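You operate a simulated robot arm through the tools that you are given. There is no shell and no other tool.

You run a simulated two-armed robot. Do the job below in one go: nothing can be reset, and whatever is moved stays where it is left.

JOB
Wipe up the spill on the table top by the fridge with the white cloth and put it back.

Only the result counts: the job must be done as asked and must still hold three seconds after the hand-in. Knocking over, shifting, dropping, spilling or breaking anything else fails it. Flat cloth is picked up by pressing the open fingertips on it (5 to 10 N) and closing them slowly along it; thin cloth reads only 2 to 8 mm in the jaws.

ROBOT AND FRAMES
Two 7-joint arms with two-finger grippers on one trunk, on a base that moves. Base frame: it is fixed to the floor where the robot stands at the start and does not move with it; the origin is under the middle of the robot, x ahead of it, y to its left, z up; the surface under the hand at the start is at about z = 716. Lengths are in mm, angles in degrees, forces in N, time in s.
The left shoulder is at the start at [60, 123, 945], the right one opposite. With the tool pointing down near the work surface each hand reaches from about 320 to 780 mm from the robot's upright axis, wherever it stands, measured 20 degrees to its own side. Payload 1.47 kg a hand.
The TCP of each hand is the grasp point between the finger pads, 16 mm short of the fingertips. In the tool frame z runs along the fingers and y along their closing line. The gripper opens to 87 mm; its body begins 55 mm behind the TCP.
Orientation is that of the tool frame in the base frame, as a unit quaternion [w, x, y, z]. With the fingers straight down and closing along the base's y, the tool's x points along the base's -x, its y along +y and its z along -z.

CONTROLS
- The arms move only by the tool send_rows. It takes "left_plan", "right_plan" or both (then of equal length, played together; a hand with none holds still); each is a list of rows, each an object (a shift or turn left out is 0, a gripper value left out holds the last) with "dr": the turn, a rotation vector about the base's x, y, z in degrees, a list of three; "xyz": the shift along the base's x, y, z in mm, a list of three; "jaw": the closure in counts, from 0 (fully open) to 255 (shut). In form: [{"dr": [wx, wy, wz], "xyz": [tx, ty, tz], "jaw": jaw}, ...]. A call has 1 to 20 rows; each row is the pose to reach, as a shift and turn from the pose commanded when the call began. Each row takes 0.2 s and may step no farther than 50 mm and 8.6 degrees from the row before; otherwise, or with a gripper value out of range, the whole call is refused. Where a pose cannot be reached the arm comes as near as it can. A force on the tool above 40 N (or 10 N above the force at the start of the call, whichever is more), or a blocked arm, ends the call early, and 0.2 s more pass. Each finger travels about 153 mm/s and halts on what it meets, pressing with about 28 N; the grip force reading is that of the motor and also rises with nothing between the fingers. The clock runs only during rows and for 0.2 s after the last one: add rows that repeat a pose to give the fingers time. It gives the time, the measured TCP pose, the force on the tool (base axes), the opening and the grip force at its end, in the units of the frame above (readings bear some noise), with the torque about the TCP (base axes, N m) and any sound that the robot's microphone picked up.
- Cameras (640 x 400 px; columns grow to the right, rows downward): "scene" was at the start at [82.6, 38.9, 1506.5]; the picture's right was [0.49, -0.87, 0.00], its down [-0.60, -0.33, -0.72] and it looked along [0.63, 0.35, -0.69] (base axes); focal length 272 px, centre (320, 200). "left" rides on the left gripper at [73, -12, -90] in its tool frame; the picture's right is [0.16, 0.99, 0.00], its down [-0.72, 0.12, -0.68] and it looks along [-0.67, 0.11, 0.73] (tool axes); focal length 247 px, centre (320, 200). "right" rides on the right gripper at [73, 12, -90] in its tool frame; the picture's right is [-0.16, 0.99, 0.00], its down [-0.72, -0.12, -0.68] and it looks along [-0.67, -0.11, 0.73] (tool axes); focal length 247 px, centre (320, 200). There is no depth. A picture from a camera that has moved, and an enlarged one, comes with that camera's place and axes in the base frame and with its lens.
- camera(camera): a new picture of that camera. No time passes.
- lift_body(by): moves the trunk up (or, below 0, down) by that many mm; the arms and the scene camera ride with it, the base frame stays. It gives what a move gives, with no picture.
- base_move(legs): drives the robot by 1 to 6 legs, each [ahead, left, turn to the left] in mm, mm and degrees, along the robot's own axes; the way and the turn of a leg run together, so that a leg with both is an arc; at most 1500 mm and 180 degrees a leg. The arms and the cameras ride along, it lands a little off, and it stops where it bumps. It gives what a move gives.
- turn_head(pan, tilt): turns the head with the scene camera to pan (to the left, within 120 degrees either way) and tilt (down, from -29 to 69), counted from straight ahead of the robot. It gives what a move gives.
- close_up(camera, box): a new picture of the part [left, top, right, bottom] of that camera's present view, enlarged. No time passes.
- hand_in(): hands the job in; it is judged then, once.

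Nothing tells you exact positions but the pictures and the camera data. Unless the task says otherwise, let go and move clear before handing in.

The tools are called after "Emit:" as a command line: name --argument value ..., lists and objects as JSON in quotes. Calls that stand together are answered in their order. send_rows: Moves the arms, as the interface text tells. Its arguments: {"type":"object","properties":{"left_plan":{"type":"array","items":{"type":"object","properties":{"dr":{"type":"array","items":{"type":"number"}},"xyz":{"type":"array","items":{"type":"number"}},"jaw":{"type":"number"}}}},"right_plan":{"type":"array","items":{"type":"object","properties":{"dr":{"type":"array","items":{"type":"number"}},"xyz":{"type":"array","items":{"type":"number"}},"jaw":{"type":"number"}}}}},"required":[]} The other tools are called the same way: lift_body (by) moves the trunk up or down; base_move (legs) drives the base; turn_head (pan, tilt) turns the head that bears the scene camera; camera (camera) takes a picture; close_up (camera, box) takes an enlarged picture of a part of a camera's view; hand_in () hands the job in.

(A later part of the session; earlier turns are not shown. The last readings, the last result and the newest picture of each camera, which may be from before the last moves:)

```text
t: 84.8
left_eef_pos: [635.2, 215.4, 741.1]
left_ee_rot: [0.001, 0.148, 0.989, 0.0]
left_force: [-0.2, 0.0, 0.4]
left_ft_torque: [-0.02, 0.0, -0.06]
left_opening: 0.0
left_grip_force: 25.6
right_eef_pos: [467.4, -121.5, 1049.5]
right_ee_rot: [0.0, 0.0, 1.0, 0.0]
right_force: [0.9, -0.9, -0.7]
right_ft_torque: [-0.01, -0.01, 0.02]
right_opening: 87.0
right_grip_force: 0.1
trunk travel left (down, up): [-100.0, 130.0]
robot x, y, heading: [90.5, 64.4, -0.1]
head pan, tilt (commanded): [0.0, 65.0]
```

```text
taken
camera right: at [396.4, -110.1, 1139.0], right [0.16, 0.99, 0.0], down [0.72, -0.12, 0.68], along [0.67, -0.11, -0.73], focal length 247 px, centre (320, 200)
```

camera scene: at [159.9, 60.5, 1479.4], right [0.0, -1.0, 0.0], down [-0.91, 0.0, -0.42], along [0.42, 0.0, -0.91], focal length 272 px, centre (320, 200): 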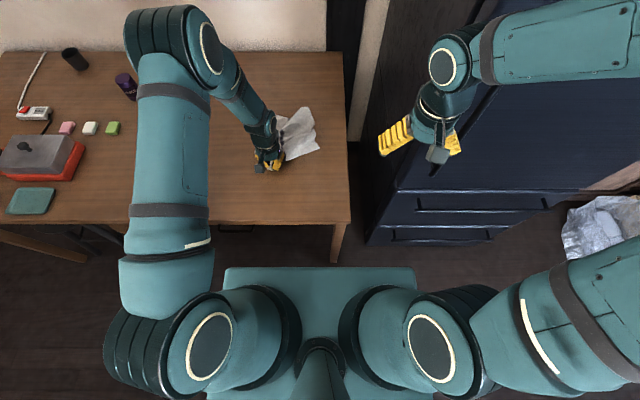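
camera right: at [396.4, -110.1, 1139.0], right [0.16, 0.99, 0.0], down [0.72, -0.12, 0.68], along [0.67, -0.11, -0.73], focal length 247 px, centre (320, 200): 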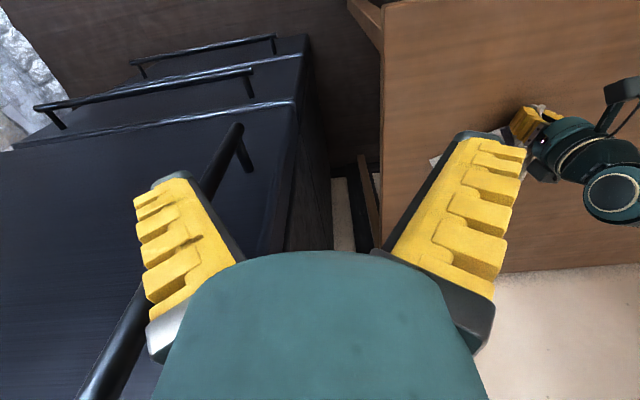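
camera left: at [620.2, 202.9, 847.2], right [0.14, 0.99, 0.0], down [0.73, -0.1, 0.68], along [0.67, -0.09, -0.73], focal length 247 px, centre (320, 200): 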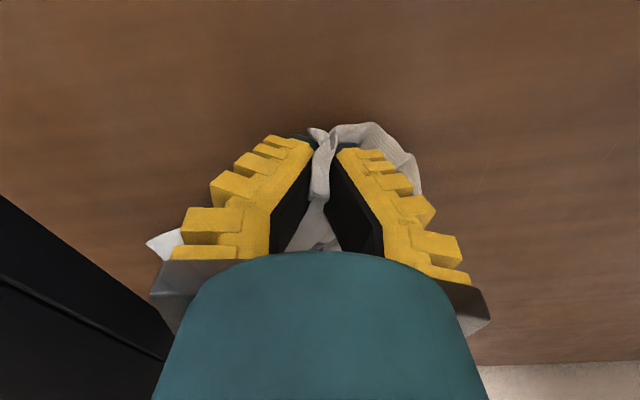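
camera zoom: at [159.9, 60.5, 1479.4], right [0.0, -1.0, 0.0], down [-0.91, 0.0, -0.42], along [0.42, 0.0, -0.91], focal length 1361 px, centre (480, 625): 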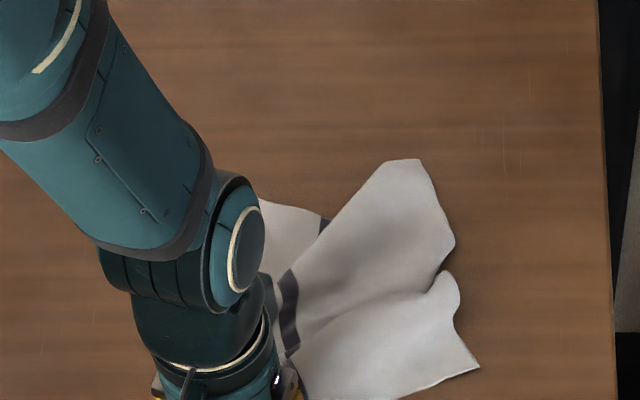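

Pulling D opened the cloth up nicely. I'll release it here, since D is now close to home, and back the left hand off to see the whole layout.

Emit:
send_rows --left_plan '[{"xyz": [0, 0, -3], "jaw": 240}, {"xyz": [0, 0, -3], "jaw": 220}, {"xyz": [0, 0, -3], "jaw": 200}, {"xyz": [0, 0, -2], "jaw": 180}, {"xyz": [0, 0, 0], "jaw": 160}, {"xyz": [0, 0, 6], "jaw": 150}, {"xyz": [0, 0, 25], "jaw": 130}, {"xyz": [0, 0, 60], "jaw": 130}, {"xyz": [-5, 30, 85], "jaw": 130}, {"xyz": [-5, 70, 90], "jaw": 130}, {"xyz": [-5, 110, 90], "jaw": 130}, {"xyz": [0, 150, 90], "jaw": 130}, {"xyz": [0, 190, 90], "jaw": 130}]'

Emit:
camera --camera "scene"

Emit:
close_up --camera "scene" --box '[224, 90, 352, 170]'

```text
t: 87.6
left_eef_pos: [637.6, 408.0, 829.9]
left_ee_rot: [0.001, 0.148, 0.989, -0.001]
left_force: [0.9, -0.6, -0.3]
left_ft_torque: [-0.01, 0.01, -0.03]
left_opening: 48.4
left_grip_force: 3.6
right_eef_pos: [468.5, -121.1, 1049.9]
right_ee_rot: [-0.001, 0.001, 1.0, -0.001]
right_force: [0.2, 1.0, 0.8]
right_ft_torque: [0.0, -0.02, 0.0]
right_opening: 87.1
right_grip_force: 0.0
trunk travel left (down, up): [-100.0, 130.0]
robot x, y, heading: [87.9, 62.5, 0.3]
head pan, tilt (commanded): [0.0, 65.0]
```

```text
taken
camera scene: at [159.6, 61.5, 1479.4], right [0.0, -1.0, 0.0], down [-0.91, 0.0, -0.42], along [0.42, 0.0, -0.91], focal length 272 px, centre (320, 200)
```

scene: 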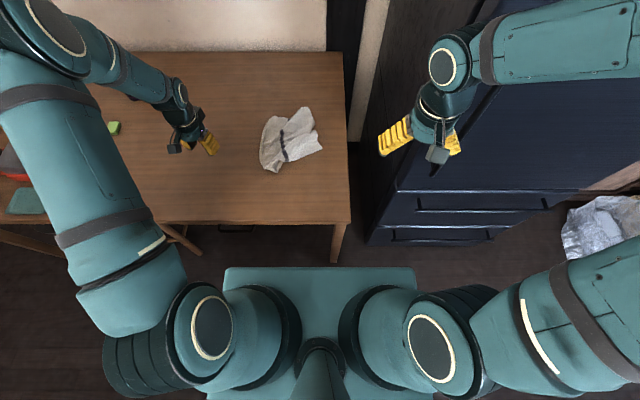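

```text
5.00 times, centred on (288, 130) of scene
camera zoom: at [159.6, 61.5, 1479.4], right [0.0, -1.0, 0.0], down [-0.91, 0.0, -0.42], along [0.42, 0.0, -0.91], focal length 1361 px, centre (480, 550)
```

zoom: 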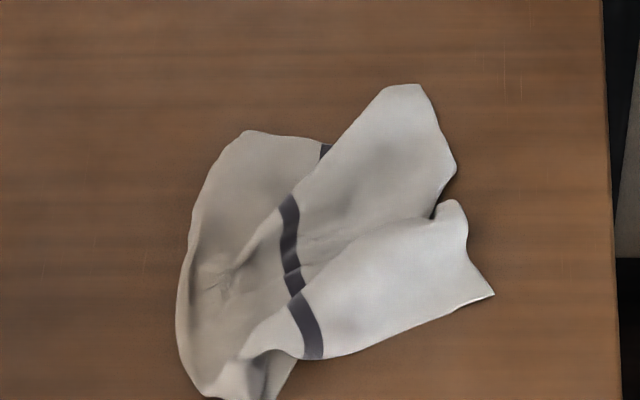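

Now the cloth is much better spread, with its corners near A(849, 231), B(893, 106), C(708, 52) and D(627, 235). The remaining fold on the right should open if I pull corner C right and nearer with the right hand, so I'll bring that over.

Emit:
send_rows --right_plan '[{"xyz": [24, 20, -10], "dr": [0, 0, -2], "jaw": 130}, {"xyz": [48, 40, -30], "dr": [0, 0, -4]}, {"xyz": [72, 60, -50], "dr": [0, 0, -6]}, {"xyz": [96, 80, -70], "dr": [0, 0, -8]}, {"xyz": [120, 100, -90], "dr": [0, 0, -10]}, {"xyz": [144, 120, -110], "dr": [0, 0, -12]}, {"xyz": [168, 140, -130], "dr": [0, 0, -14]}, {"xyz": [192, 160, -150], "dr": [0, 0, -16]}, {"xyz": [216, 180, -170], "dr": [0, 0, -18]}, {"xyz": [240, 200, -190], "dr": [0, 0, -20]}, {"xyz": [254, 211, -210], "dr": [0, 0, -20]}, {"xyz": [254, 211, -230], "dr": [0, 0, -20]}, {"xyz": [254, 211, -230], "dr": [0, 0, -20]}]'

Emit:
camera --camera "right"

Emit:
camera --camera "scene"

```text
t: 90.4
left_eef_pos: [635.5, 406.3, 831.5]
left_ee_rot: [0.001, 0.147, 0.989, 0.001]
left_force: [0.6, 0.2, -0.1]
left_ft_torque: [-0.01, -0.02, 0.01]
left_opening: 48.1
left_grip_force: 3.8
right_eef_pos: [722.4, 89.1, 819.3]
right_ee_rot: [0.0, 0.174, 0.985, -0.001]
right_force: [0.1, 0.0, 0.9]
right_ft_torque: [-0.01, -0.01, 0.02]
right_opening: 48.2
right_grip_force: 4.0
trunk travel left (down, up): [-100.0, 130.0]
robot x, y, heading: [87.3, 60.8, -0.2]
head pan, tilt (commanded): [0.0, 65.0]
```

```text
taken
camera right: at [659.0, 125.9, 908.7], right [0.49, 0.87, 0.0], down [0.64, -0.36, 0.68], along [0.59, -0.33, -0.73], focal length 247 px, centre (320, 200)
```

right: 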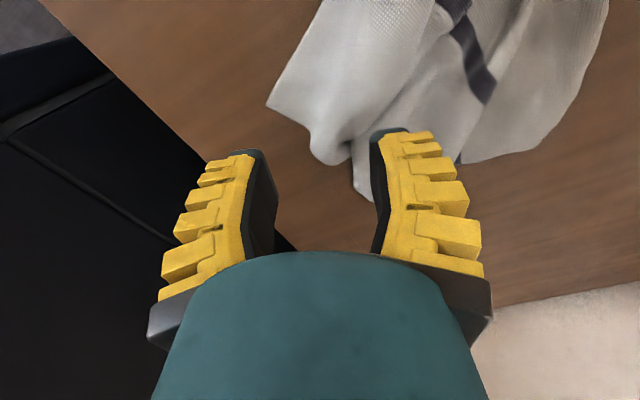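

```text
taken
camera scene: at [159.7, 60.6, 1479.5], right [0.0, -1.0, 0.0], down [-0.91, 0.0, -0.42], along [0.42, 0.0, -0.91], focal length 272 px, centre (320, 200)
```

scene: 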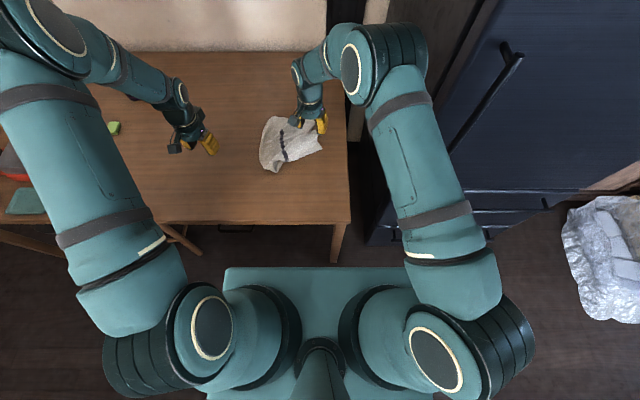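

The view shows corner C about 40 mm from the pinch point, which is where I want it. I'll press and close here.

Emit:
send_rows --right_plan '[{"xyz": [0, 0, -30]}, {"xyz": [0, 0, -60]}, {"xyz": [0, 0, -75]}, {"xyz": [0, 0, -81]}, {"xyz": [0, 0, -84]}, {"xyz": [0, 0, -84]}, {"xyz": [0, 0, -84], "jaw": 140}, {"xyz": [0, 0, -84], "jaw": 150}, {"xyz": [0, 0, -84], "jaw": 160}, {"xyz": [0, 0, -84], "jaw": 170}, {"xyz": [0, 0, -84], "jaw": 180}, {"xyz": [0, 0, -84], "jaw": 190}]'

Emit:
camera --camera "right"

```text
t: 93.0
left_eef_pos: [636.1, 406.2, 830.7]
left_ee_rot: [0.001, 0.147, 0.989, 0.0]
left_force: [0.5, -0.6, -0.5]
left_ft_torque: [-0.03, 0.03, 0.02]
left_opening: 48.2
left_grip_force: 3.9
right_eef_pos: [721.9, 88.5, 737.7]
right_ee_rot: [0.001, 0.173, 0.985, 0.0]
right_force: [0.2, 0.8, 9.7]
right_ft_torque: [0.08, -0.02, 0.01]
right_opening: 24.6
right_grip_force: 7.0
trunk travel left (down, up): [-100.0, 130.0]
robot x, y, heading: [91.7, 61.8, -0.2]
head pan, tilt (commanded): [0.0, 65.0]
```

```text
taken
camera right: at [658.5, 125.3, 825.7], right [0.49, 0.87, 0.0], down [0.64, -0.36, 0.68], along [0.6, -0.33, -0.73], focal length 247 px, centre (320, 200)
```

right: 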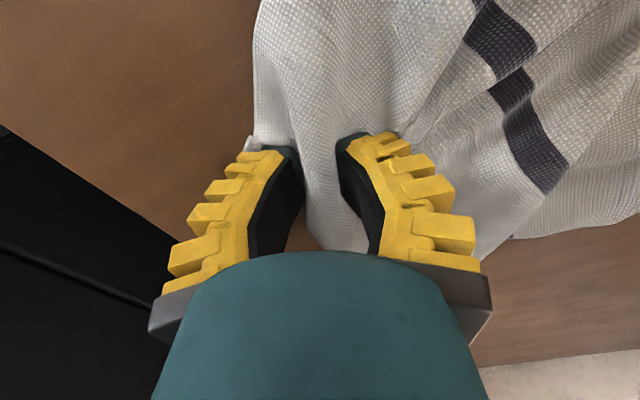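

Emit:
send_rows --right_plan '[{"xyz": [0, 0, 0], "jaw": 200}, {"xyz": [0, 0, 0], "jaw": 208}, {"xyz": [0, 0, -0.5], "jaw": 216}, {"xyz": [0, 0, -1], "jaw": 224}, {"xyz": [0, 0, -1], "jaw": 232}, {"xyz": [0, 0, -1], "jaw": 240}, {"xyz": [0, 0, -1], "jaw": 248}, {"xyz": [0, 0, -1], "jaw": 255}, {"xyz": [0, 0, -1], "jaw": 255}, {"xyz": [0, 0, 6], "jaw": 255}, {"xyz": [0, 0, 12], "jaw": 255}, {"xyz": [-2, -12, 12], "jaw": 255}, {"xyz": [-4, -24, 12], "jaw": 255}, {"xyz": [-6, -36, 12], "jaw": 255}, {"xyz": [-6, -36, 12], "jaw": 255}]'

Emit:
camera --camera "right"

Emit:
close_up --camera "scene" --box '[224, 90, 352, 170]'

```text
t: 96.2
left_eef_pos: [636.7, 405.8, 830.4]
left_ee_rot: [0.001, 0.147, 0.989, -0.001]
left_force: [0.1, 0.4, 1.0]
left_ft_torque: [0.02, 0.01, 0.01]
left_opening: 48.4
left_grip_force: 3.8
right_eef_pos: [716.4, 53.5, 748.3]
right_ee_rot: [0.0, 0.174, 0.985, 0.001]
right_force: [-0.7, 0.4, -0.3]
right_ft_torque: [0.07, -0.02, 0.0]
right_opening: 0.0
right_grip_force: 29.6
trunk travel left (down, up): [-100.0, 130.0]
robot x, y, heading: [88.7, 62.1, -0.1]
head pan, tilt (commanded): [0.0, 65.0]
```

```text
taken
camera right: at [653.3, 89.3, 837.2], right [0.49, 0.87, 0.0], down [0.64, -0.36, 0.68], along [0.59, -0.33, -0.73], focal length 247 px, centre (320, 200)
```

right: 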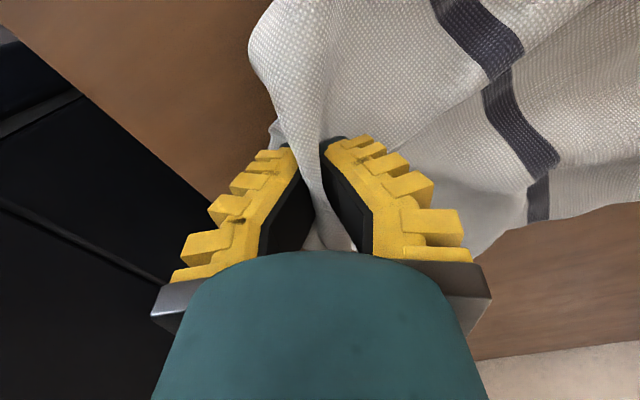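

```text
5.00 times, centred on (288, 130) of scene
camera zoom: at [159.8, 60.7, 1479.4], right [0.0, -1.0, 0.0], down [-0.91, 0.0, -0.42], along [0.42, 0.0, -0.91], focal length 1361 px, centre (480, 550)
```

zoom: 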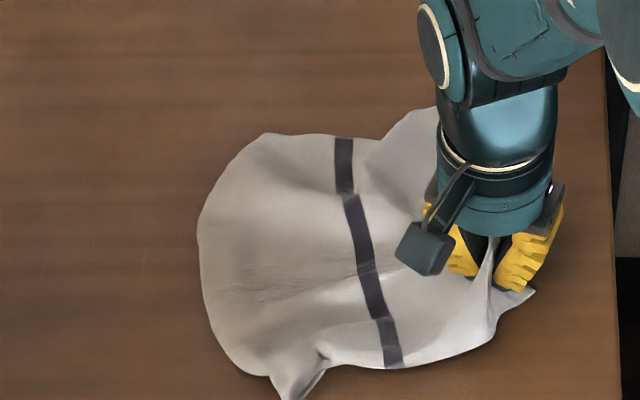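

That opened the cloth up very well. I'll pull another 30 mm so C approaches its home corner, still inside the table edge.

Emit:
send_rows --right_plan '[{"xyz": [-3, -10, 0]}, {"xyz": [-6, -20, 0]}, {"xyz": [-9, -30, -2]}, {"xyz": [-10, -32, -6]}, {"xyz": [-10, -32, -10]}, {"xyz": [-10, -32, -13]}, {"xyz": [-10, -32, -13]}]'

Emit:
close_up --camera "scene" --box '[224, 90, 352, 170]'

Emit:
camera --camera "right"

```text
t: 97.8
left_eef_pos: [636.0, 404.9, 831.1]
left_ee_rot: [0.002, 0.148, 0.989, 0.0]
left_force: [-0.3, 0.3, 0.5]
left_ft_torque: [-0.04, -0.01, 0.0]
left_opening: 48.5
left_grip_force: 4.2
right_eef_pos: [706.0, 21.7, 735.9]
right_ee_rot: [0.001, 0.174, 0.985, 0.001]
right_force: [-0.7, -1.8, 11.8]
right_ft_torque: [-0.23, -0.01, 0.03]
right_opening: 0.2
right_grip_force: 29.8
trunk travel left (down, up): [-100.0, 130.0]
robot x, y, heading: [90.1, 63.5, -0.0]
head pan, tilt (commanded): [0.0, 65.0]
```

```text
5.00 times, centred on (288, 130) of scene
camera zoom: at [158.8, 60.5, 1479.6], right [0.0, -1.0, 0.0], down [-0.91, 0.0, -0.42], along [0.42, 0.0, -0.91], focal length 1361 px, centre (480, 550)
```

zoom: 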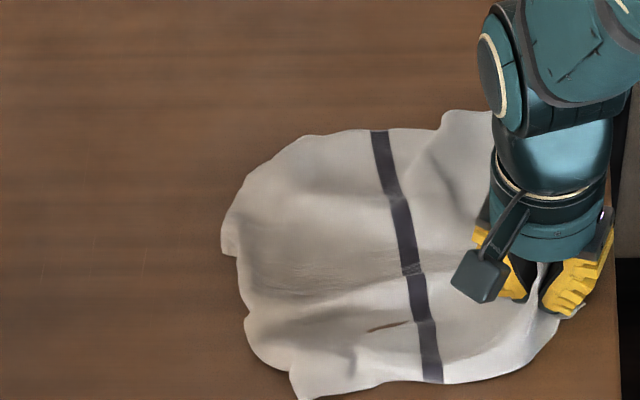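

```text
taken
camera right: at [643.2, 57.4, 825.0], right [0.49, 0.87, 0.0], down [0.64, -0.36, 0.68], along [0.6, -0.33, -0.73], focal length 247 px, centre (320, 200)
```

right: 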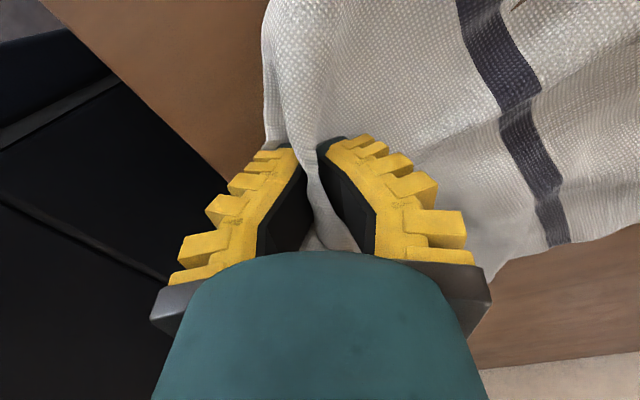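

The cloth is nearly flat now. I'll release C and retract the right hand so I can see the whole cloth.

Emit:
send_rows --right_plan '[{"xyz": [0, 0, 1], "jaw": 240}, {"xyz": [0, 0, 1], "jaw": 220}, {"xyz": [0, 0, 1], "jaw": 200}, {"xyz": [0, 0, 2], "jaw": 180}, {"xyz": [0, 0, 4], "jaw": 160}, {"xyz": [0, 0, 10], "jaw": 150}, {"xyz": [0, 0, 30], "jaw": 130}, {"xyz": [0, 0, 65]}, {"xyz": [-20, -10, 105]}, {"xyz": [-50, -25, 145]}, {"xyz": [-85, -45, 180]}, {"xyz": [-120, -65, 210]}, {"xyz": [-155, -85, 240]}, {"xyz": [-190, -105, 265]}, {"xyz": [-220, -125, 290]}, {"xyz": [-235, -140, 310]}]'

Emit:
camera --camera "scene"

Emit:
close_up --camera "scene" --box '[224, 90, 352, 170]'

```text
refused: row 10 steps farther than a row can; nothing moved
```

```text
taken
camera scene: at [158.8, 60.5, 1479.6], right [0.0, -1.0, 0.0], down [-0.91, 0.0, -0.42], along [0.42, 0.0, -0.91], focal length 272 px, centre (320, 200)
```

scene: 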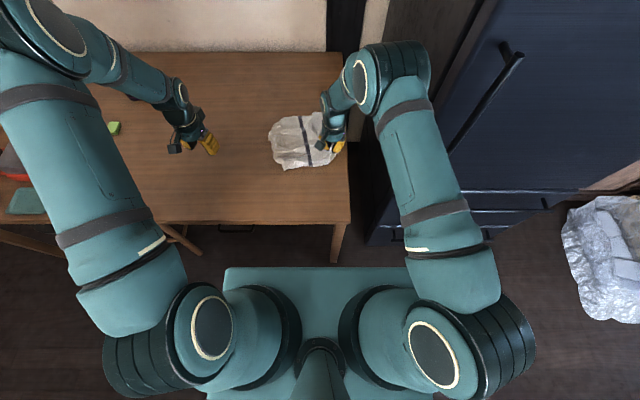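

```text
5.00 times, centred on (288, 130) of scene
camera zoom: at [158.8, 60.5, 1479.6], right [0.0, -1.0, 0.0], down [-0.91, 0.0, -0.42], along [0.42, 0.0, -0.91], focal length 1361 px, centre (480, 550)
```

zoom: 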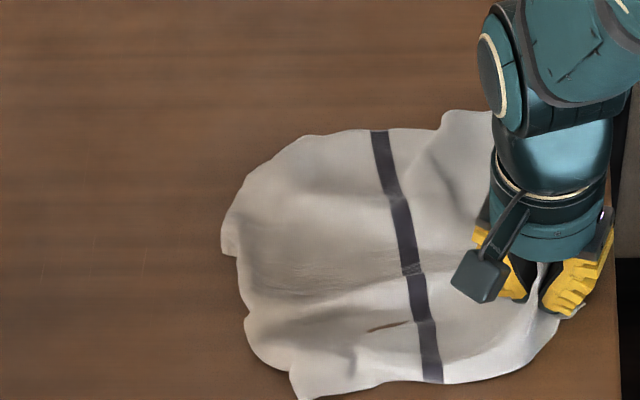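

That call was refused because one step was too long and nothing moved. I'll resend it with shorter steps.

Emit:
send_rows --right_plan '[{"xyz": [0, 0, 1], "jaw": 240}, {"xyz": [0, 0, 1], "jaw": 220}, {"xyz": [0, 0, 1], "jaw": 200}, {"xyz": [0, 0, 2], "jaw": 180}, {"xyz": [0, 0, 4], "jaw": 160}, {"xyz": [0, 0, 10], "jaw": 150}, {"xyz": [0, 0, 30], "jaw": 130}, {"xyz": [0, 0, 65]}, {"xyz": [-10, -5, 100]}, {"xyz": [-30, -15, 135]}, {"xyz": [-60, -30, 165]}, {"xyz": [-90, -45, 195]}, {"xyz": [-120, -60, 225]}, {"xyz": [-150, -75, 255]}, {"xyz": [-180, -90, 280]}, {"xyz": [-210, -105, 300]}, {"xyz": [-235, -120, 310]}]'

Emit:
camera --camera "scene"

Emit:
close_up --camera "scene" --box '[224, 90, 352, 170]'

```text
t: 101.4
left_eef_pos: [636.0, 405.3, 830.5]
left_ee_rot: [0.002, 0.147, 0.989, 0.0]
left_force: [0.2, -0.9, 0.4]
left_ft_torque: [-0.03, -0.01, 0.01]
left_opening: 48.0
left_grip_force: 3.8
right_eef_pos: [469.1, -99.6, 1044.2]
right_ee_rot: [0.001, 0.174, 0.985, 0.0]
right_force: [0.0, -0.2, -0.1]
right_ft_torque: [0.0, -0.03, -0.03]
right_opening: 48.1
right_grip_force: 4.1
trunk travel left (down, up): [-100.0, 130.0]
robot x, y, heading: [89.4, 62.3, 0.0]
head pan, tilt (commanded): [0.0, 65.0]
```

```text
taken
camera scene: at [159.1, 59.9, 1479.5], right [0.0, -1.0, 0.0], down [-0.91, 0.0, -0.42], along [0.42, 0.0, -0.91], focal length 272 px, centre (320, 200)
```

scene: 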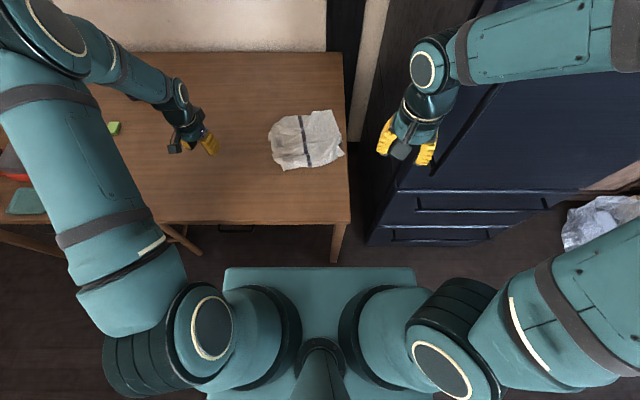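

```text
5.00 times, centred on (288, 130) of scene
camera zoom: at [159.1, 59.9, 1479.5], right [0.0, -1.0, 0.0], down [-0.91, 0.0, -0.42], along [0.42, 0.0, -0.91], focal length 1361 px, centre (480, 550)
```

zoom: 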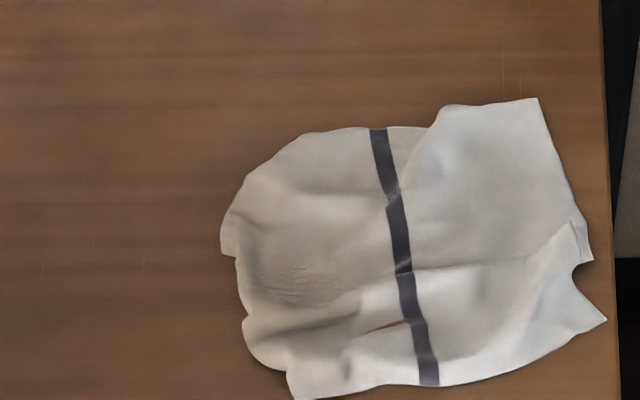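

This is very close to the original layout, with B(880, 18), C(686, −25) and D(625, 183). Only corner A is tucked under on the far left. I'll grip that fold with the left hand, lift it so A hangs free, and swing it out to the left.

Emit:
send_rows --left_plan '[{"xyz": [20, -25, 10], "dr": [0, 0, -2]}, {"xyz": [42, -55, 15], "dr": [0, 0, -4]}, {"xyz": [65, -85, 15], "dr": [0, 0, -6]}, {"xyz": [88, -118, 15], "dr": [0, 0, -8]}, {"xyz": [110, -148, 15], "dr": [0, 0, -10]}, {"xyz": [133, -178, 10], "dr": [0, 0, -12]}, {"xyz": [150, -200, 0], "dr": [0, 0, -13]}, {"xyz": [155, -208, -10], "dr": [0, 0, -13]}, {"xyz": [155, -208, -10], "dr": [0, 0, -13]}]'

Emit:
camera --camera "left"

Emit:
camera --camera "scene"

```text
t: 103.4
left_eef_pos: [790.6, 196.1, 820.6]
left_ee_rot: [0.0, 0.259, 0.966, 0.0]
left_force: [1.0, -0.8, -0.4]
left_ft_torque: [0.01, -0.01, 0.0]
left_opening: 48.4
left_grip_force: 4.0
right_eef_pos: [470.7, -98.5, 1043.6]
right_ee_rot: [0.0, 0.173, 0.985, 0.0]
right_force: [-0.3, 0.1, 0.9]
right_ft_torque: [-0.02, -0.01, 0.0]
right_opening: 48.3
right_grip_force: 4.2
trunk travel left (down, up): [-100.0, 130.0]
robot x, y, heading: [88.7, 59.9, -0.1]
head pan, tilt (commanded): [0.0, 65.0]
```

```text
taken
camera left: at [722.3, 223.3, 912.8], right [0.36, 0.93, 0.0], down [0.68, -0.26, 0.68], along [0.64, -0.24, -0.73], focal length 247 px, centre (320, 200)
```

left: 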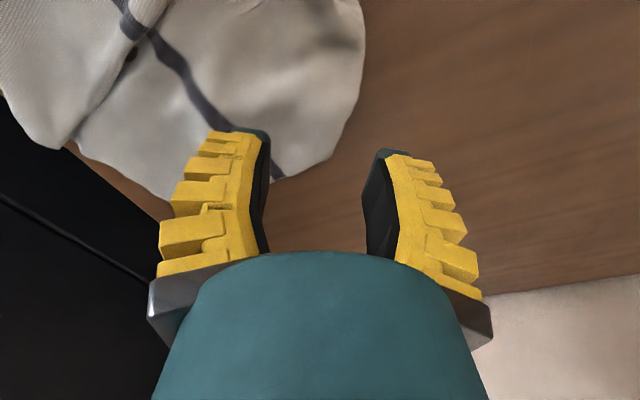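

```text
taken
camera scene: at [159.7, 60.6, 1479.4], right [0.0, -1.0, 0.0], down [-0.91, 0.0, -0.42], along [0.42, 0.0, -0.91], focal length 272 px, centre (320, 200)
```

scene: 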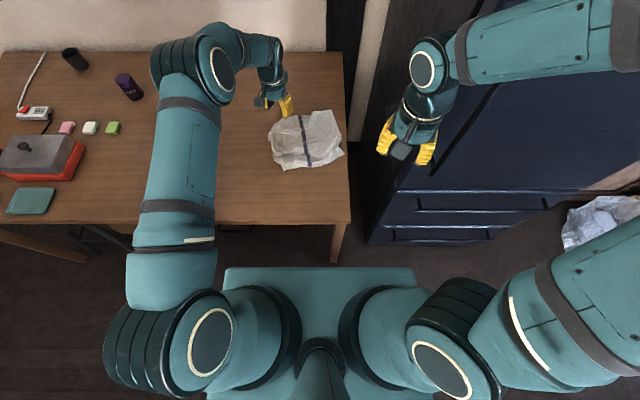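

The pinch point is about 25 mm inside the fold edge. I'll shift 8 mm outward so the outer finger lands just off the cloth, then press and close on the fold.

Emit:
send_rows --left_plan '[{"xyz": [4, 7, -30]}, {"xyz": [4, 7, -60]}, {"xyz": [4, 7, -75]}, {"xyz": [4, 7, -82]}, {"xyz": [4, 7, -85]}, {"xyz": [4, 7, -85]}, {"xyz": [4, 7, -85], "jaw": 140}, {"xyz": [4, 7, -85], "jaw": 150}, {"xyz": [4, 7, -85], "jaw": 160}, {"xyz": [4, 7, -85], "jaw": 170}, {"xyz": [4, 7, -85], "jaw": 180}, {"xyz": [4, 7, -85], "jaw": 190}]'

Emit:
camera --camera "left"

```text
t: 106.0
left_eef_pos: [793.6, 204.7, 737.3]
left_ee_rot: [0.002, 0.258, 0.966, 0.0]
left_force: [-1.1, 0.0, 5.5]
left_ft_torque: [-0.12, 0.07, 0.02]
left_opening: 24.1
left_grip_force: 7.3
right_eef_pos: [469.6, -98.6, 1044.4]
right_ee_rot: [0.0, 0.174, 0.985, 0.0]
right_force: [0.1, 1.0, -0.1]
right_ft_torque: [-0.02, -0.01, -0.04]
right_opening: 48.3
right_grip_force: 4.2
trunk travel left (down, up): [-100.0, 130.0]
robot x, y, heading: [86.1, 62.6, 0.1]
head pan, tilt (commanded): [0.0, 65.0]
```

```text
taken
camera left: at [725.9, 231.0, 827.7], right [0.36, 0.93, 0.0], down [0.68, -0.26, 0.68], along [0.64, -0.24, -0.73], focal length 247 px, centre (320, 200)
```

left: 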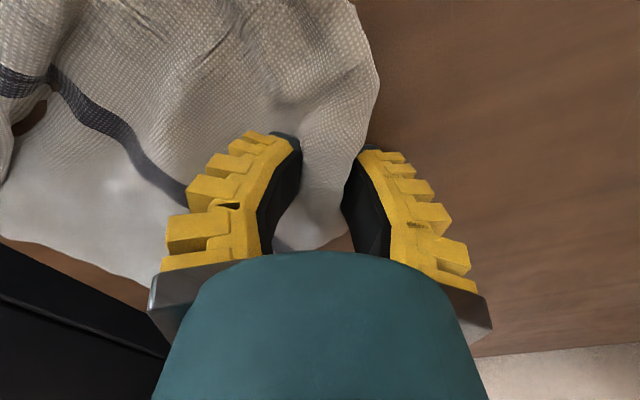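

The fold is between the fingers. I'll close fully and lift gently to see the tucked corner.

Emit:
send_rows --left_plan '[{"xyz": [0, 0, -0.5], "jaw": 200}, {"xyz": [0, 0, -0.5], "jaw": 210}, {"xyz": [0, 0, -1], "jaw": 220}, {"xyz": [0, 0, -1], "jaw": 230}, {"xyz": [0, 0, -1], "jaw": 240}, {"xyz": [0, 0, -1], "jaw": 250}, {"xyz": [0, 0, -1], "jaw": 255}, {"xyz": [0, 0, -1], "jaw": 255}, {"xyz": [0, 0, -1], "jaw": 255}, {"xyz": [0, 2, 15]}, {"xyz": [3, 8, 40]}, {"xyz": [6, 14, 65]}, {"xyz": [10, 20, 90]}, {"xyz": [10, 20, 90]}]'

Emit:
camera --camera "left"

Emit:
close_up --camera "scene" --box '[224, 80, 352, 160]'

```text
t: 109.0
left_eef_pos: [805.2, 224.1, 826.0]
left_ee_rot: [0.0, 0.259, 0.966, 0.001]
left_force: [0.0, -0.5, 1.1]
left_ft_torque: [-0.03, 0.01, -0.02]
left_opening: 0.0
left_grip_force: 30.3
right_eef_pos: [470.7, -97.6, 1045.0]
right_ee_rot: [0.0, 0.173, 0.985, 0.0]
right_force: [-0.1, 0.3, -0.4]
right_ft_torque: [0.03, -0.03, 0.01]
right_opening: 48.2
right_grip_force: 3.8
trunk travel left (down, up): [-100.0, 130.0]
robot x, y, heading: [90.3, 60.0, 0.1]
head pan, tilt (commanded): [0.0, 65.0]
```

```text
taken
camera left: at [735.7, 250.7, 917.6], right [0.36, 0.93, 0.0], down [0.68, -0.26, 0.68], along [0.64, -0.24, -0.73], focal length 247 px, centre (320, 200)
```

left: 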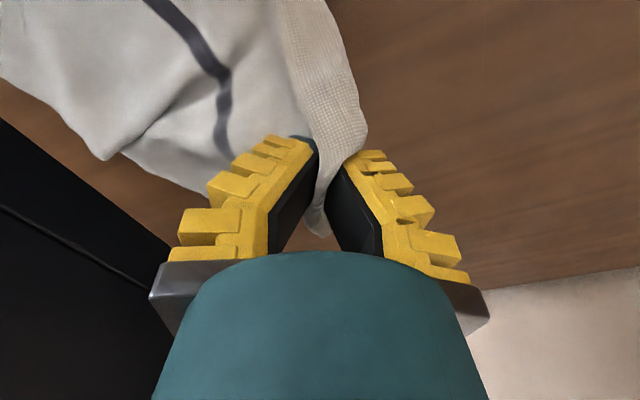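

```text
5.00 times, centred on (288, 120) of scene
camera zoom: at [159.9, 60.5, 1479.4], right [0.0, -1.0, 0.0], down [-0.91, 0.0, -0.42], along [0.42, 0.0, -0.91], focal length 1361 px, centre (480, 600)
```

zoom: 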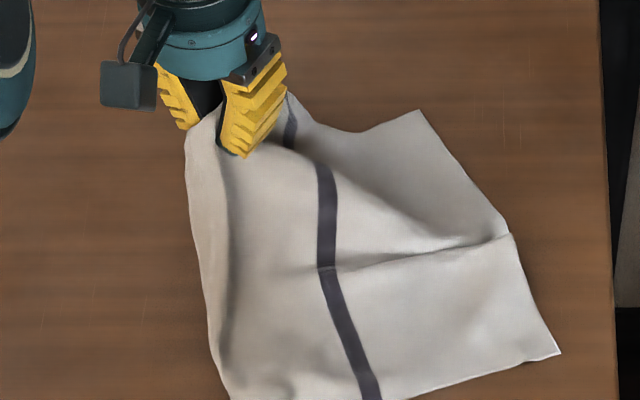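

The fold is lifted and the cloth has shifted a little towards home. I'll swing further out and up so the tucked corner hangs free, then check.

Emit:
send_rows --left_plan '[{"xyz": [4, 8, 10]}, {"xyz": [8, 16, 20]}, {"xyz": [12, 24, 25]}, {"xyz": [16, 32, 30]}, {"xyz": [16, 32, 30]}]'

Emit:
camera --camera "left"

Emit:
close_up --camera "scene" --box '[224, 80, 352, 160]'

Emit:
camera --camera "right"

```text
t: 110.2
left_eef_pos: [820.7, 255.4, 855.2]
left_ee_rot: [0.001, 0.258, 0.966, 0.0]
left_force: [-0.9, 0.0, -0.1]
left_ft_torque: [-0.03, 0.02, -0.03]
left_opening: 0.1
left_grip_force: 22.9
right_eef_pos: [470.8, -99.1, 1044.5]
right_ee_rot: [0.001, 0.173, 0.985, 0.0]
right_force: [0.2, 0.8, -1.6]
right_ft_torque: [0.01, 0.0, -0.04]
right_opening: 48.3
right_grip_force: 3.9
trunk travel left (down, up): [-100.0, 130.0]
robot x, y, heading: [87.4, 61.8, -0.0]
head pan, tilt (commanded): [0.0, 65.0]
```

```text
taken
camera left: at [751.4, 282.8, 947.3], right [0.36, 0.93, 0.0], down [0.68, -0.26, 0.68], along [0.64, -0.24, -0.73], focal length 247 px, centre (320, 200)
```

left: 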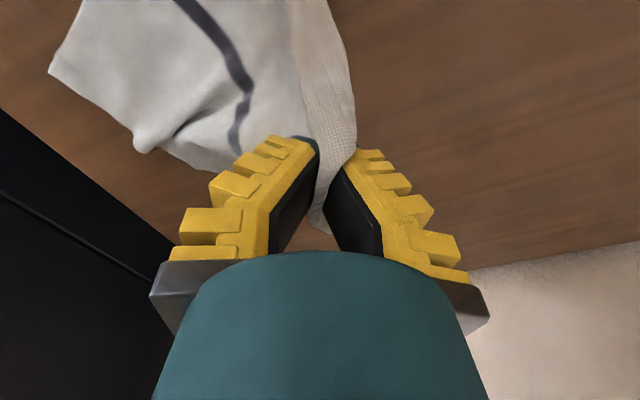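

```text
5.00 times, centred on (288, 120) of scene
camera zoom: at [159.8, 60.5, 1479.4], right [0.0, -1.0, 0.0], down [-0.91, 0.0, -0.42], along [0.42, 0.0, -0.91], focal length 1361 px, centre (480, 600)
```

zoom: 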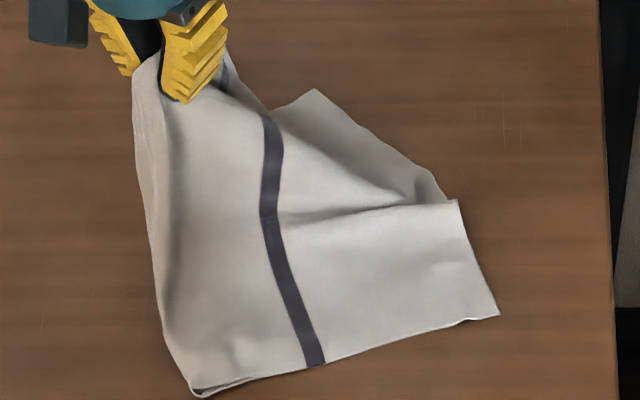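

```text
taken
camera right: at [407.3, -62.8, 1133.2], right [0.49, 0.87, 0.0], down [0.64, -0.36, 0.68], along [0.59, -0.33, -0.73], focal length 247 px, centre (320, 200)
```

right: 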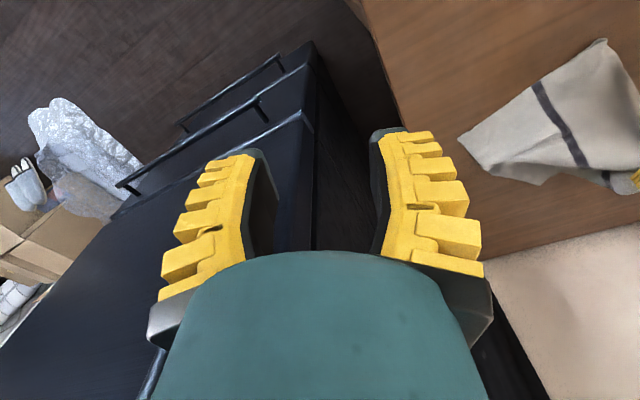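

The cloth is now quite flat, but a strip along the left edge is still rolled under and the whole cloth has been dragged about 80 mm left of home. I'll lower the hand while moving right and nearer, so the hanging strip lays out to the left.

Emit:
send_rows --left_plan '[{"xyz": [0, 0, -15]}, {"xyz": [0, 0, -30]}, {"xyz": [-1, -3, -45]}, {"xyz": [-4, -9, -55]}, {"xyz": [-8, -17, -65]}, {"xyz": [-13, -26, -75]}, {"xyz": [-18, -35, -85]}, {"xyz": [-23, -44, -95]}, {"xyz": [-28, -53, -105]}, {"xyz": [-32, -60, -112]}, {"xyz": [-32, -60, -112]}]'

Emit:
camera --camera "left"

Emit:
close_up --camera "scene" --box '[224, 80, 352, 160]'

```text
t: 112.6
left_eef_pos: [788.4, 195.3, 743.7]
left_ee_rot: [0.001, 0.259, 0.966, -0.001]
left_force: [-0.2, 0.1, 0.5]
left_ft_torque: [-0.01, -0.01, 0.03]
left_opening: 0.0
left_grip_force: 30.0
right_eef_pos: [470.7, -97.6, 1044.4]
right_ee_rot: [0.0, 0.174, 0.985, 0.001]
right_force: [-0.3, -0.1, 0.1]
right_ft_torque: [-0.02, -0.04, 0.0]
right_opening: 48.2
right_grip_force: 3.8
trunk travel left (down, up): [-100.0, 130.0]
robot x, y, heading: [88.0, 60.8, 0.2]
head pan, tilt (commanded): [0.0, 65.0]
```

```text
taken
camera left: at [720.0, 223.1, 835.1], right [0.36, 0.93, 0.0], down [0.68, -0.26, 0.68], along [0.64, -0.24, -0.73], focal length 247 px, centre (320, 200)
```

left: 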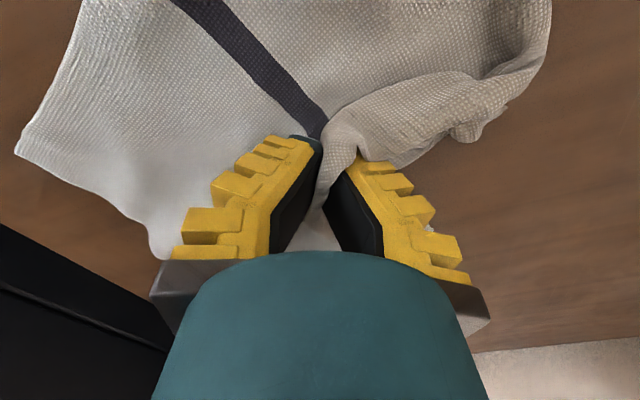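

```text
5.00 times, centred on (288, 120) of scene
camera zoom: at [159.7, 60.6, 1479.4], right [0.0, -1.0, 0.0], down [-0.91, 0.0, -0.42], along [0.42, 0.0, -0.91], focal length 1361 px, centre (480, 600)
```

zoom: 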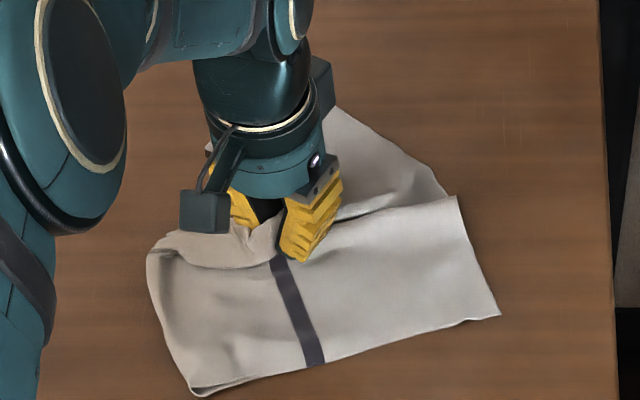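

I went slightly too far right, which made a new fold. I'll move back left at low height to straighten it, then release.

Emit:
send_rows --left_plan '[{"xyz": [5, 8, 4]}, {"xyz": [10, 18, 6]}, {"xyz": [15, 28, 6]}, {"xyz": [20, 38, 4]}, {"xyz": [23, 44, 0]}, {"xyz": [23, 44, -5], "jaw": 240}, {"xyz": [23, 44, -5], "jaw": 220}, {"xyz": [23, 44, -5], "jaw": 200}, {"xyz": [23, 44, -4], "jaw": 180}, {"xyz": [23, 44, -2], "jaw": 165}, {"xyz": [23, 44, 8], "jaw": 150}, {"xyz": [23, 44, 35], "jaw": 130}, {"xyz": [23, 44, 70], "jaw": 130}, {"xyz": [18, 80, 95]}, {"xyz": [8, 120, 100]}, {"xyz": [-5, 160, 100]}, {"xyz": [-20, 200, 100]}, {"xyz": [-40, 235, 100]}]'

Emit:
close_up --camera "scene" --box '[224, 80, 352, 160]'

Emit:
camera --camera "left"

```text
t: 116.4
left_eef_pos: [748.3, 432.3, 844.7]
left_ee_rot: [0.001, 0.259, 0.966, -0.001]
left_force: [-0.4, 0.1, -0.4]
left_ft_torque: [-0.01, 0.03, 0.02]
left_opening: 48.3
left_grip_force: 2.9
right_eef_pos: [470.3, -98.2, 1045.0]
right_ee_rot: [0.0, 0.173, 0.985, 0.0]
right_force: [-0.4, 0.0, 0.5]
right_ft_torque: [0.01, -0.04, -0.01]
right_opening: 48.2
right_grip_force: 4.5
trunk travel left (down, up): [-100.0, 130.0]
robot x, y, heading: [89.7, 64.6, -0.3]
head pan, tilt (commanded): [0.0, 65.0]
```

```text
5.00 times, centred on (288, 120) of scene
camera zoom: at [159.3, 61.4, 1479.5], right [0.0, -1.0, 0.0], down [-0.91, 0.0, -0.42], along [0.42, 0.0, -0.91], focal length 1361 px, centre (480, 600)
```

zoom: 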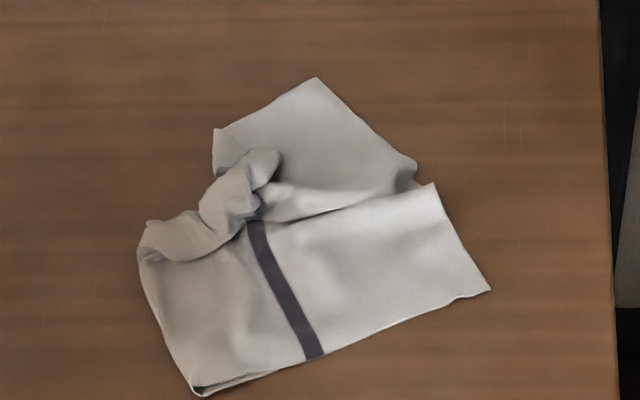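

```text
taken
camera left: at [679.2, 459.2, 935.3], right [0.36, 0.93, 0.0], down [0.68, -0.26, 0.68], along [0.64, -0.24, -0.73], focal length 247 px, centre (320, 200)
```

left: 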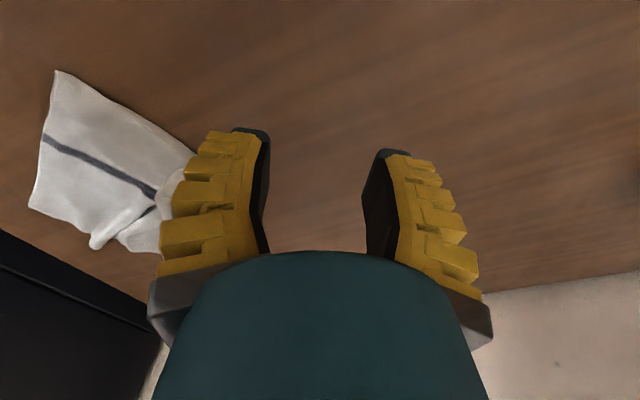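

Corner A is now flipped over on top as a small flap, with its tip near (848, 220). I'll grip that flap with the left hand, tilted slightly forward for reach, and fold it out to the left.

Emit:
send_rows --left_plan '[{"xyz": [12, -26, 0], "dr": [-1, -2, 0]}, {"xyz": [25, -55, 0], "dr": [-2, -3.5, 0]}, {"xyz": [38, -84, 0], "dr": [-3, -5, 0]}, {"xyz": [52, -113, 0], "dr": [-4, -7, 0]}, {"xyz": [66, -142, 0], "dr": [-5, -9, 0]}, {"xyz": [80, -170, 0], "dr": [-6, -11, 0]}, {"xyz": [92, -196, -5], "dr": [-7, -12, 0]}, {"xyz": [98, -210, -15], "dr": [-7.5, -13, 0]}, {"xyz": [98, -212, -25], "dr": [-7.5, -13, 0]}, {"xyz": [98, -212, -25], "dr": [-7.5, -13, 0]}]'

Emit:
camera --camera "left"

Emit:
close_up --camera "scene" --box '[224, 80, 352, 160]'

```text
t: 118.6
left_eef_pos: [846.7, 219.8, 818.7]
left_ee_rot: [0.128, 0.256, 0.958, -0.033]
left_force: [0.2, -0.8, 0.0]
left_ft_torque: [0.03, 0.01, -0.02]
left_opening: 48.3
left_grip_force: 4.0
right_eef_pos: [470.6, -98.4, 1044.6]
right_ee_rot: [0.0, 0.174, 0.985, 0.001]
right_force: [0.8, 0.7, 0.4]
right_ft_torque: [0.01, 0.0, -0.01]
right_opening: 48.3
right_grip_force: 4.2
trunk travel left (down, up): [-100.0, 130.0]
robot x, y, heading: [92.1, 61.3, 0.3]
head pan, tilt (commanded): [0.0, 65.0]
```

```text
taken
camera left: at [760.1, 256.2, 888.2], right [0.36, 0.93, -0.04], down [0.51, -0.16, 0.85], along [0.78, -0.33, -0.53], focal length 247 px, centre (320, 200)
```

left: 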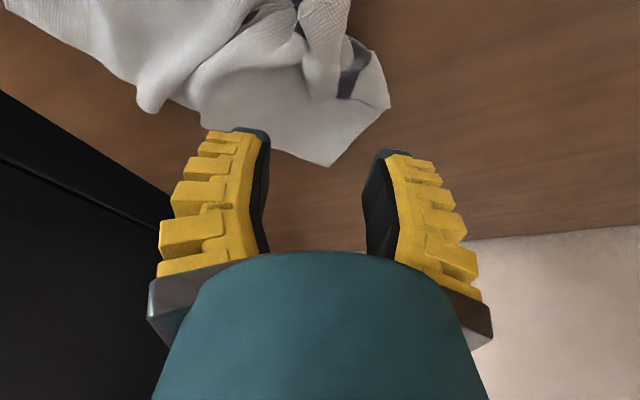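

```text
5.00 times, centred on (288, 120) of scene
camera zoom: at [159.7, 60.5, 1479.4], right [0.0, -1.0, 0.0], down [-0.91, 0.0, -0.42], along [0.42, 0.0, -0.91], focal length 1361 px, centre (480, 600)
```

zoom: 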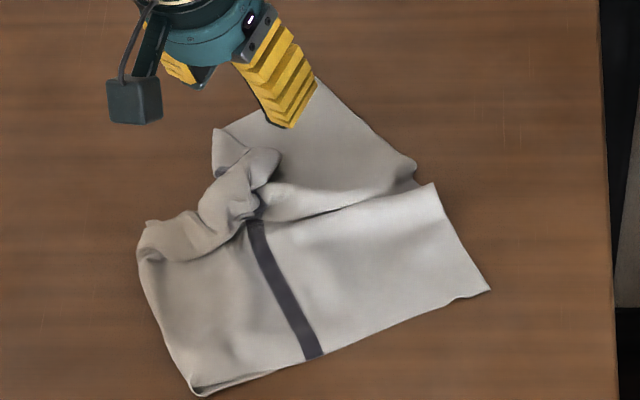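

Emit:
close_up --camera "left" --box '[180, 0, 420, 150]'

Emit:
close_up --camera "scene" --box '[244, 100, 308, 140]'

```text
2.67 times, centred on (300, 75) of left
camera zoom: at [760.1, 256.2, 888.2], right [0.36, 0.93, -0.04], down [0.51, -0.16, 0.85], along [0.78, -0.33, -0.53], focal length 659 px, centre (373, 533)
```

zoom: 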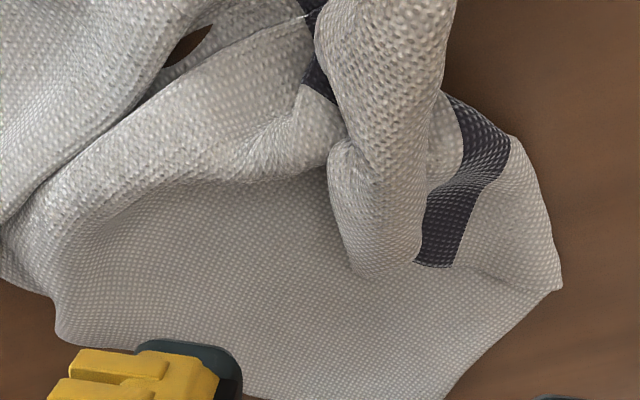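

```text
10.00 times, centred on (276, 120) of scene
camera zoom: at [159.7, 60.5, 1479.4], right [0.0, -1.0, 0.0], down [-0.91, 0.0, -0.42], along [0.42, 0.0, -0.91], focal length 2723 px, centre (760, 1000)
```

zoom: 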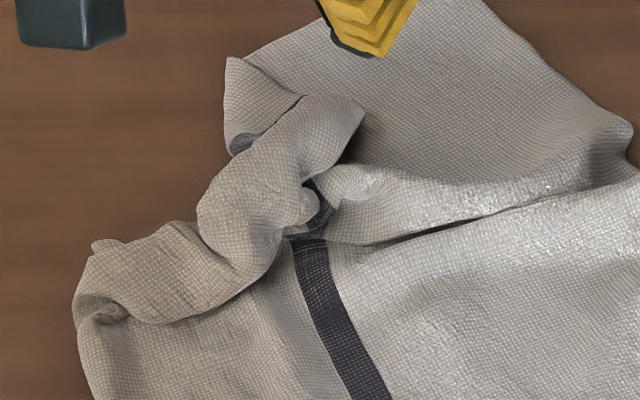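

The flap is a small rolled tube ending near (847, 207). I'll straddle it about 20 mm behind its tip and close on it without pressing hard on the layer below.

Emit:
send_rows --left_plan '[{"xyz": [-8, -1, -20]}, {"xyz": [-16, -1, -45]}, {"xyz": [-16, -1, -65]}, {"xyz": [-16, -1, -75]}, {"xyz": [-16, -1, -79]}, {"xyz": [-16, -1, -79], "jaw": 150}, {"xyz": [-16, -1, -79], "jaw": 170}, {"xyz": [-16, -1, -79], "jaw": 190}, {"xyz": [-16, -1, -79], "jaw": 210}, {"xyz": [-16, -1, -79], "jaw": 230}, {"xyz": [-16, -1, -79], "jaw": 255}, {"xyz": [-16, -1, -79], "jaw": 255}, {"xyz": [-16, -1, -65], "jaw": 255}, {"xyz": [-14, 3, -45], "jaw": 255}, {"xyz": [-12, 8, -30], "jaw": 255}, {"xyz": [-12, 8, -30], "jaw": 255}]'

Emit:
camera --camera "left"

Emit:
close_up --camera "scene" --box '[224, 80, 352, 160]'

```text
t: 122.0
left_eef_pos: [834.9, 227.0, 788.5]
left_ee_rot: [0.127, 0.257, 0.958, -0.034]
left_force: [-1.2, -0.9, 0.0]
left_ft_torque: [-0.01, -0.02, -0.01]
left_opening: 0.0
left_grip_force: 28.5
right_eef_pos: [470.6, -98.3, 1043.6]
right_ee_rot: [0.0, 0.174, 0.985, 0.0]
right_force: [0.5, 0.2, 0.2]
right_ft_torque: [0.03, 0.02, 0.01]
right_opening: 48.2
right_grip_force: 4.2
trunk travel left (down, up): [-100.0, 130.0]
robot x, y, heading: [89.1, 63.6, 0.3]
head pan, tilt (commanded): [0.0, 65.0]
```

```text
taken
camera left: at [747.8, 263.4, 858.2], right [0.36, 0.93, -0.04], down [0.51, -0.16, 0.84], along [0.78, -0.33, -0.53], focal length 247 px, centre (320, 200)
```

left: 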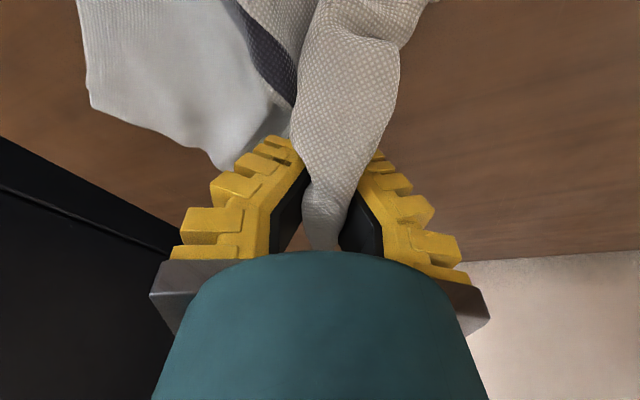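

```text
5.00 times, centred on (288, 120) of scene
camera zoom: at [159.9, 60.5, 1479.4], right [0.0, -1.0, 0.0], down [-0.91, 0.0, -0.42], along [0.42, 0.0, -0.91], focal length 1361 px, centre (480, 600)
```

zoom: 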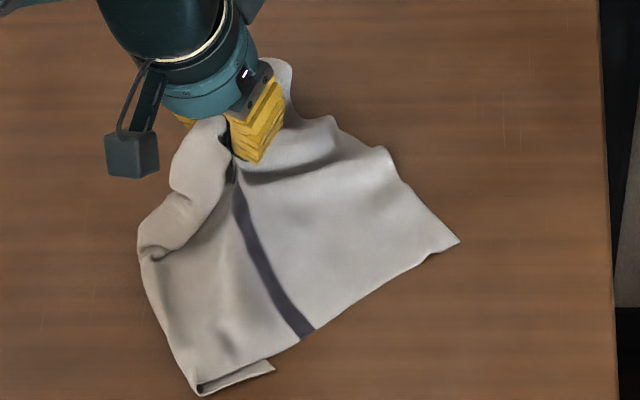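

The grip took several layers. I'll set this part down a little further left, release it, and then pull corner C right again, since that opened the cloth very well before.

Emit:
send_rows --left_plan '[{"xyz": [2, 8, -10]}, {"xyz": [4, 16, -22]}, {"xyz": [5, 22, -34]}, {"xyz": [5, 26, -44]}, {"xyz": [5, 28, -49], "jaw": 240}, {"xyz": [5, 28, -49], "jaw": 215}, {"xyz": [5, 28, -49], "jaw": 190}, {"xyz": [5, 28, -48], "jaw": 165}, {"xyz": [5, 28, -45], "jaw": 145}, {"xyz": [3, 29, -30], "jaw": 130}, {"xyz": [-5, 35, 0]}, {"xyz": [-15, 50, 30]}, {"xyz": [-35, 85, 45]}, {"xyz": [-55, 125, 45]}, {"xyz": [-75, 165, 45]}, {"xyz": [-95, 200, 45]}]'

Emit:
close_up --camera "scene" --box '[224, 80, 352, 160]'

Emit:
close_up --camera "left" --box '[0, 0, 320, 200]'

```text
t: 125.4
left_eef_pos: [739.3, 428.8, 833.7]
left_ee_rot: [0.127, 0.256, 0.958, -0.034]
left_force: [0.5, 0.6, -0.2]
left_ft_torque: [0.01, -0.02, 0.03]
left_opening: 48.3
left_grip_force: 3.3
right_eef_pos: [470.8, -98.0, 1044.0]
right_ee_rot: [-0.001, 0.174, 0.985, 0.0]
right_force: [-0.8, 1.2, 0.3]
right_ft_torque: [0.0, 0.01, -0.02]
right_opening: 48.5
right_grip_force: 4.3
trunk travel left (down, up): [-100.0, 130.0]
robot x, y, heading: [87.4, 62.9, 0.2]
head pan, tilt (commanded): [0.0, 65.0]
```

```text
5.00 times, centred on (288, 120) of scene
camera zoom: at [159.4, 61.3, 1479.5], right [0.0, -1.0, 0.0], down [-0.91, 0.0, -0.42], along [0.42, 0.0, -0.91], focal length 1361 px, centre (480, 600)
```

zoom: 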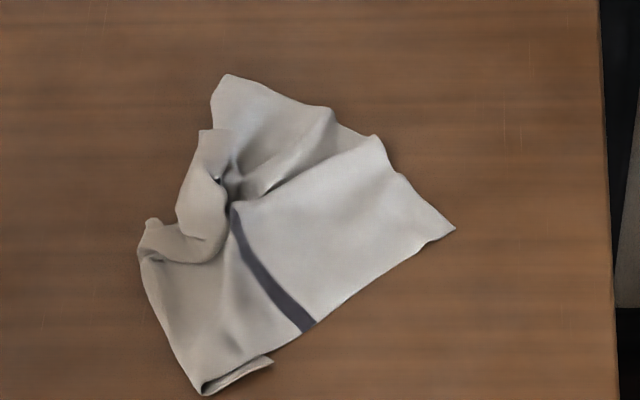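

```text
2.00 times, centred on (160, 100) of left
camera zoom: at [652.6, 465.7, 904.1], right [0.36, 0.93, -0.04], down [0.51, -0.16, 0.85], along [0.78, -0.33, -0.53], focal length 494 px, centre (640, 400)
```

zoom: 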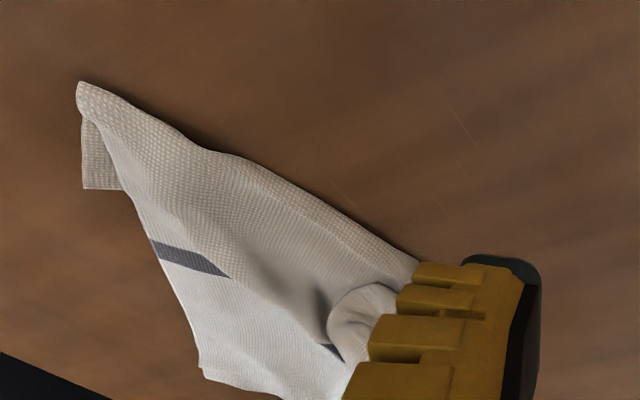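

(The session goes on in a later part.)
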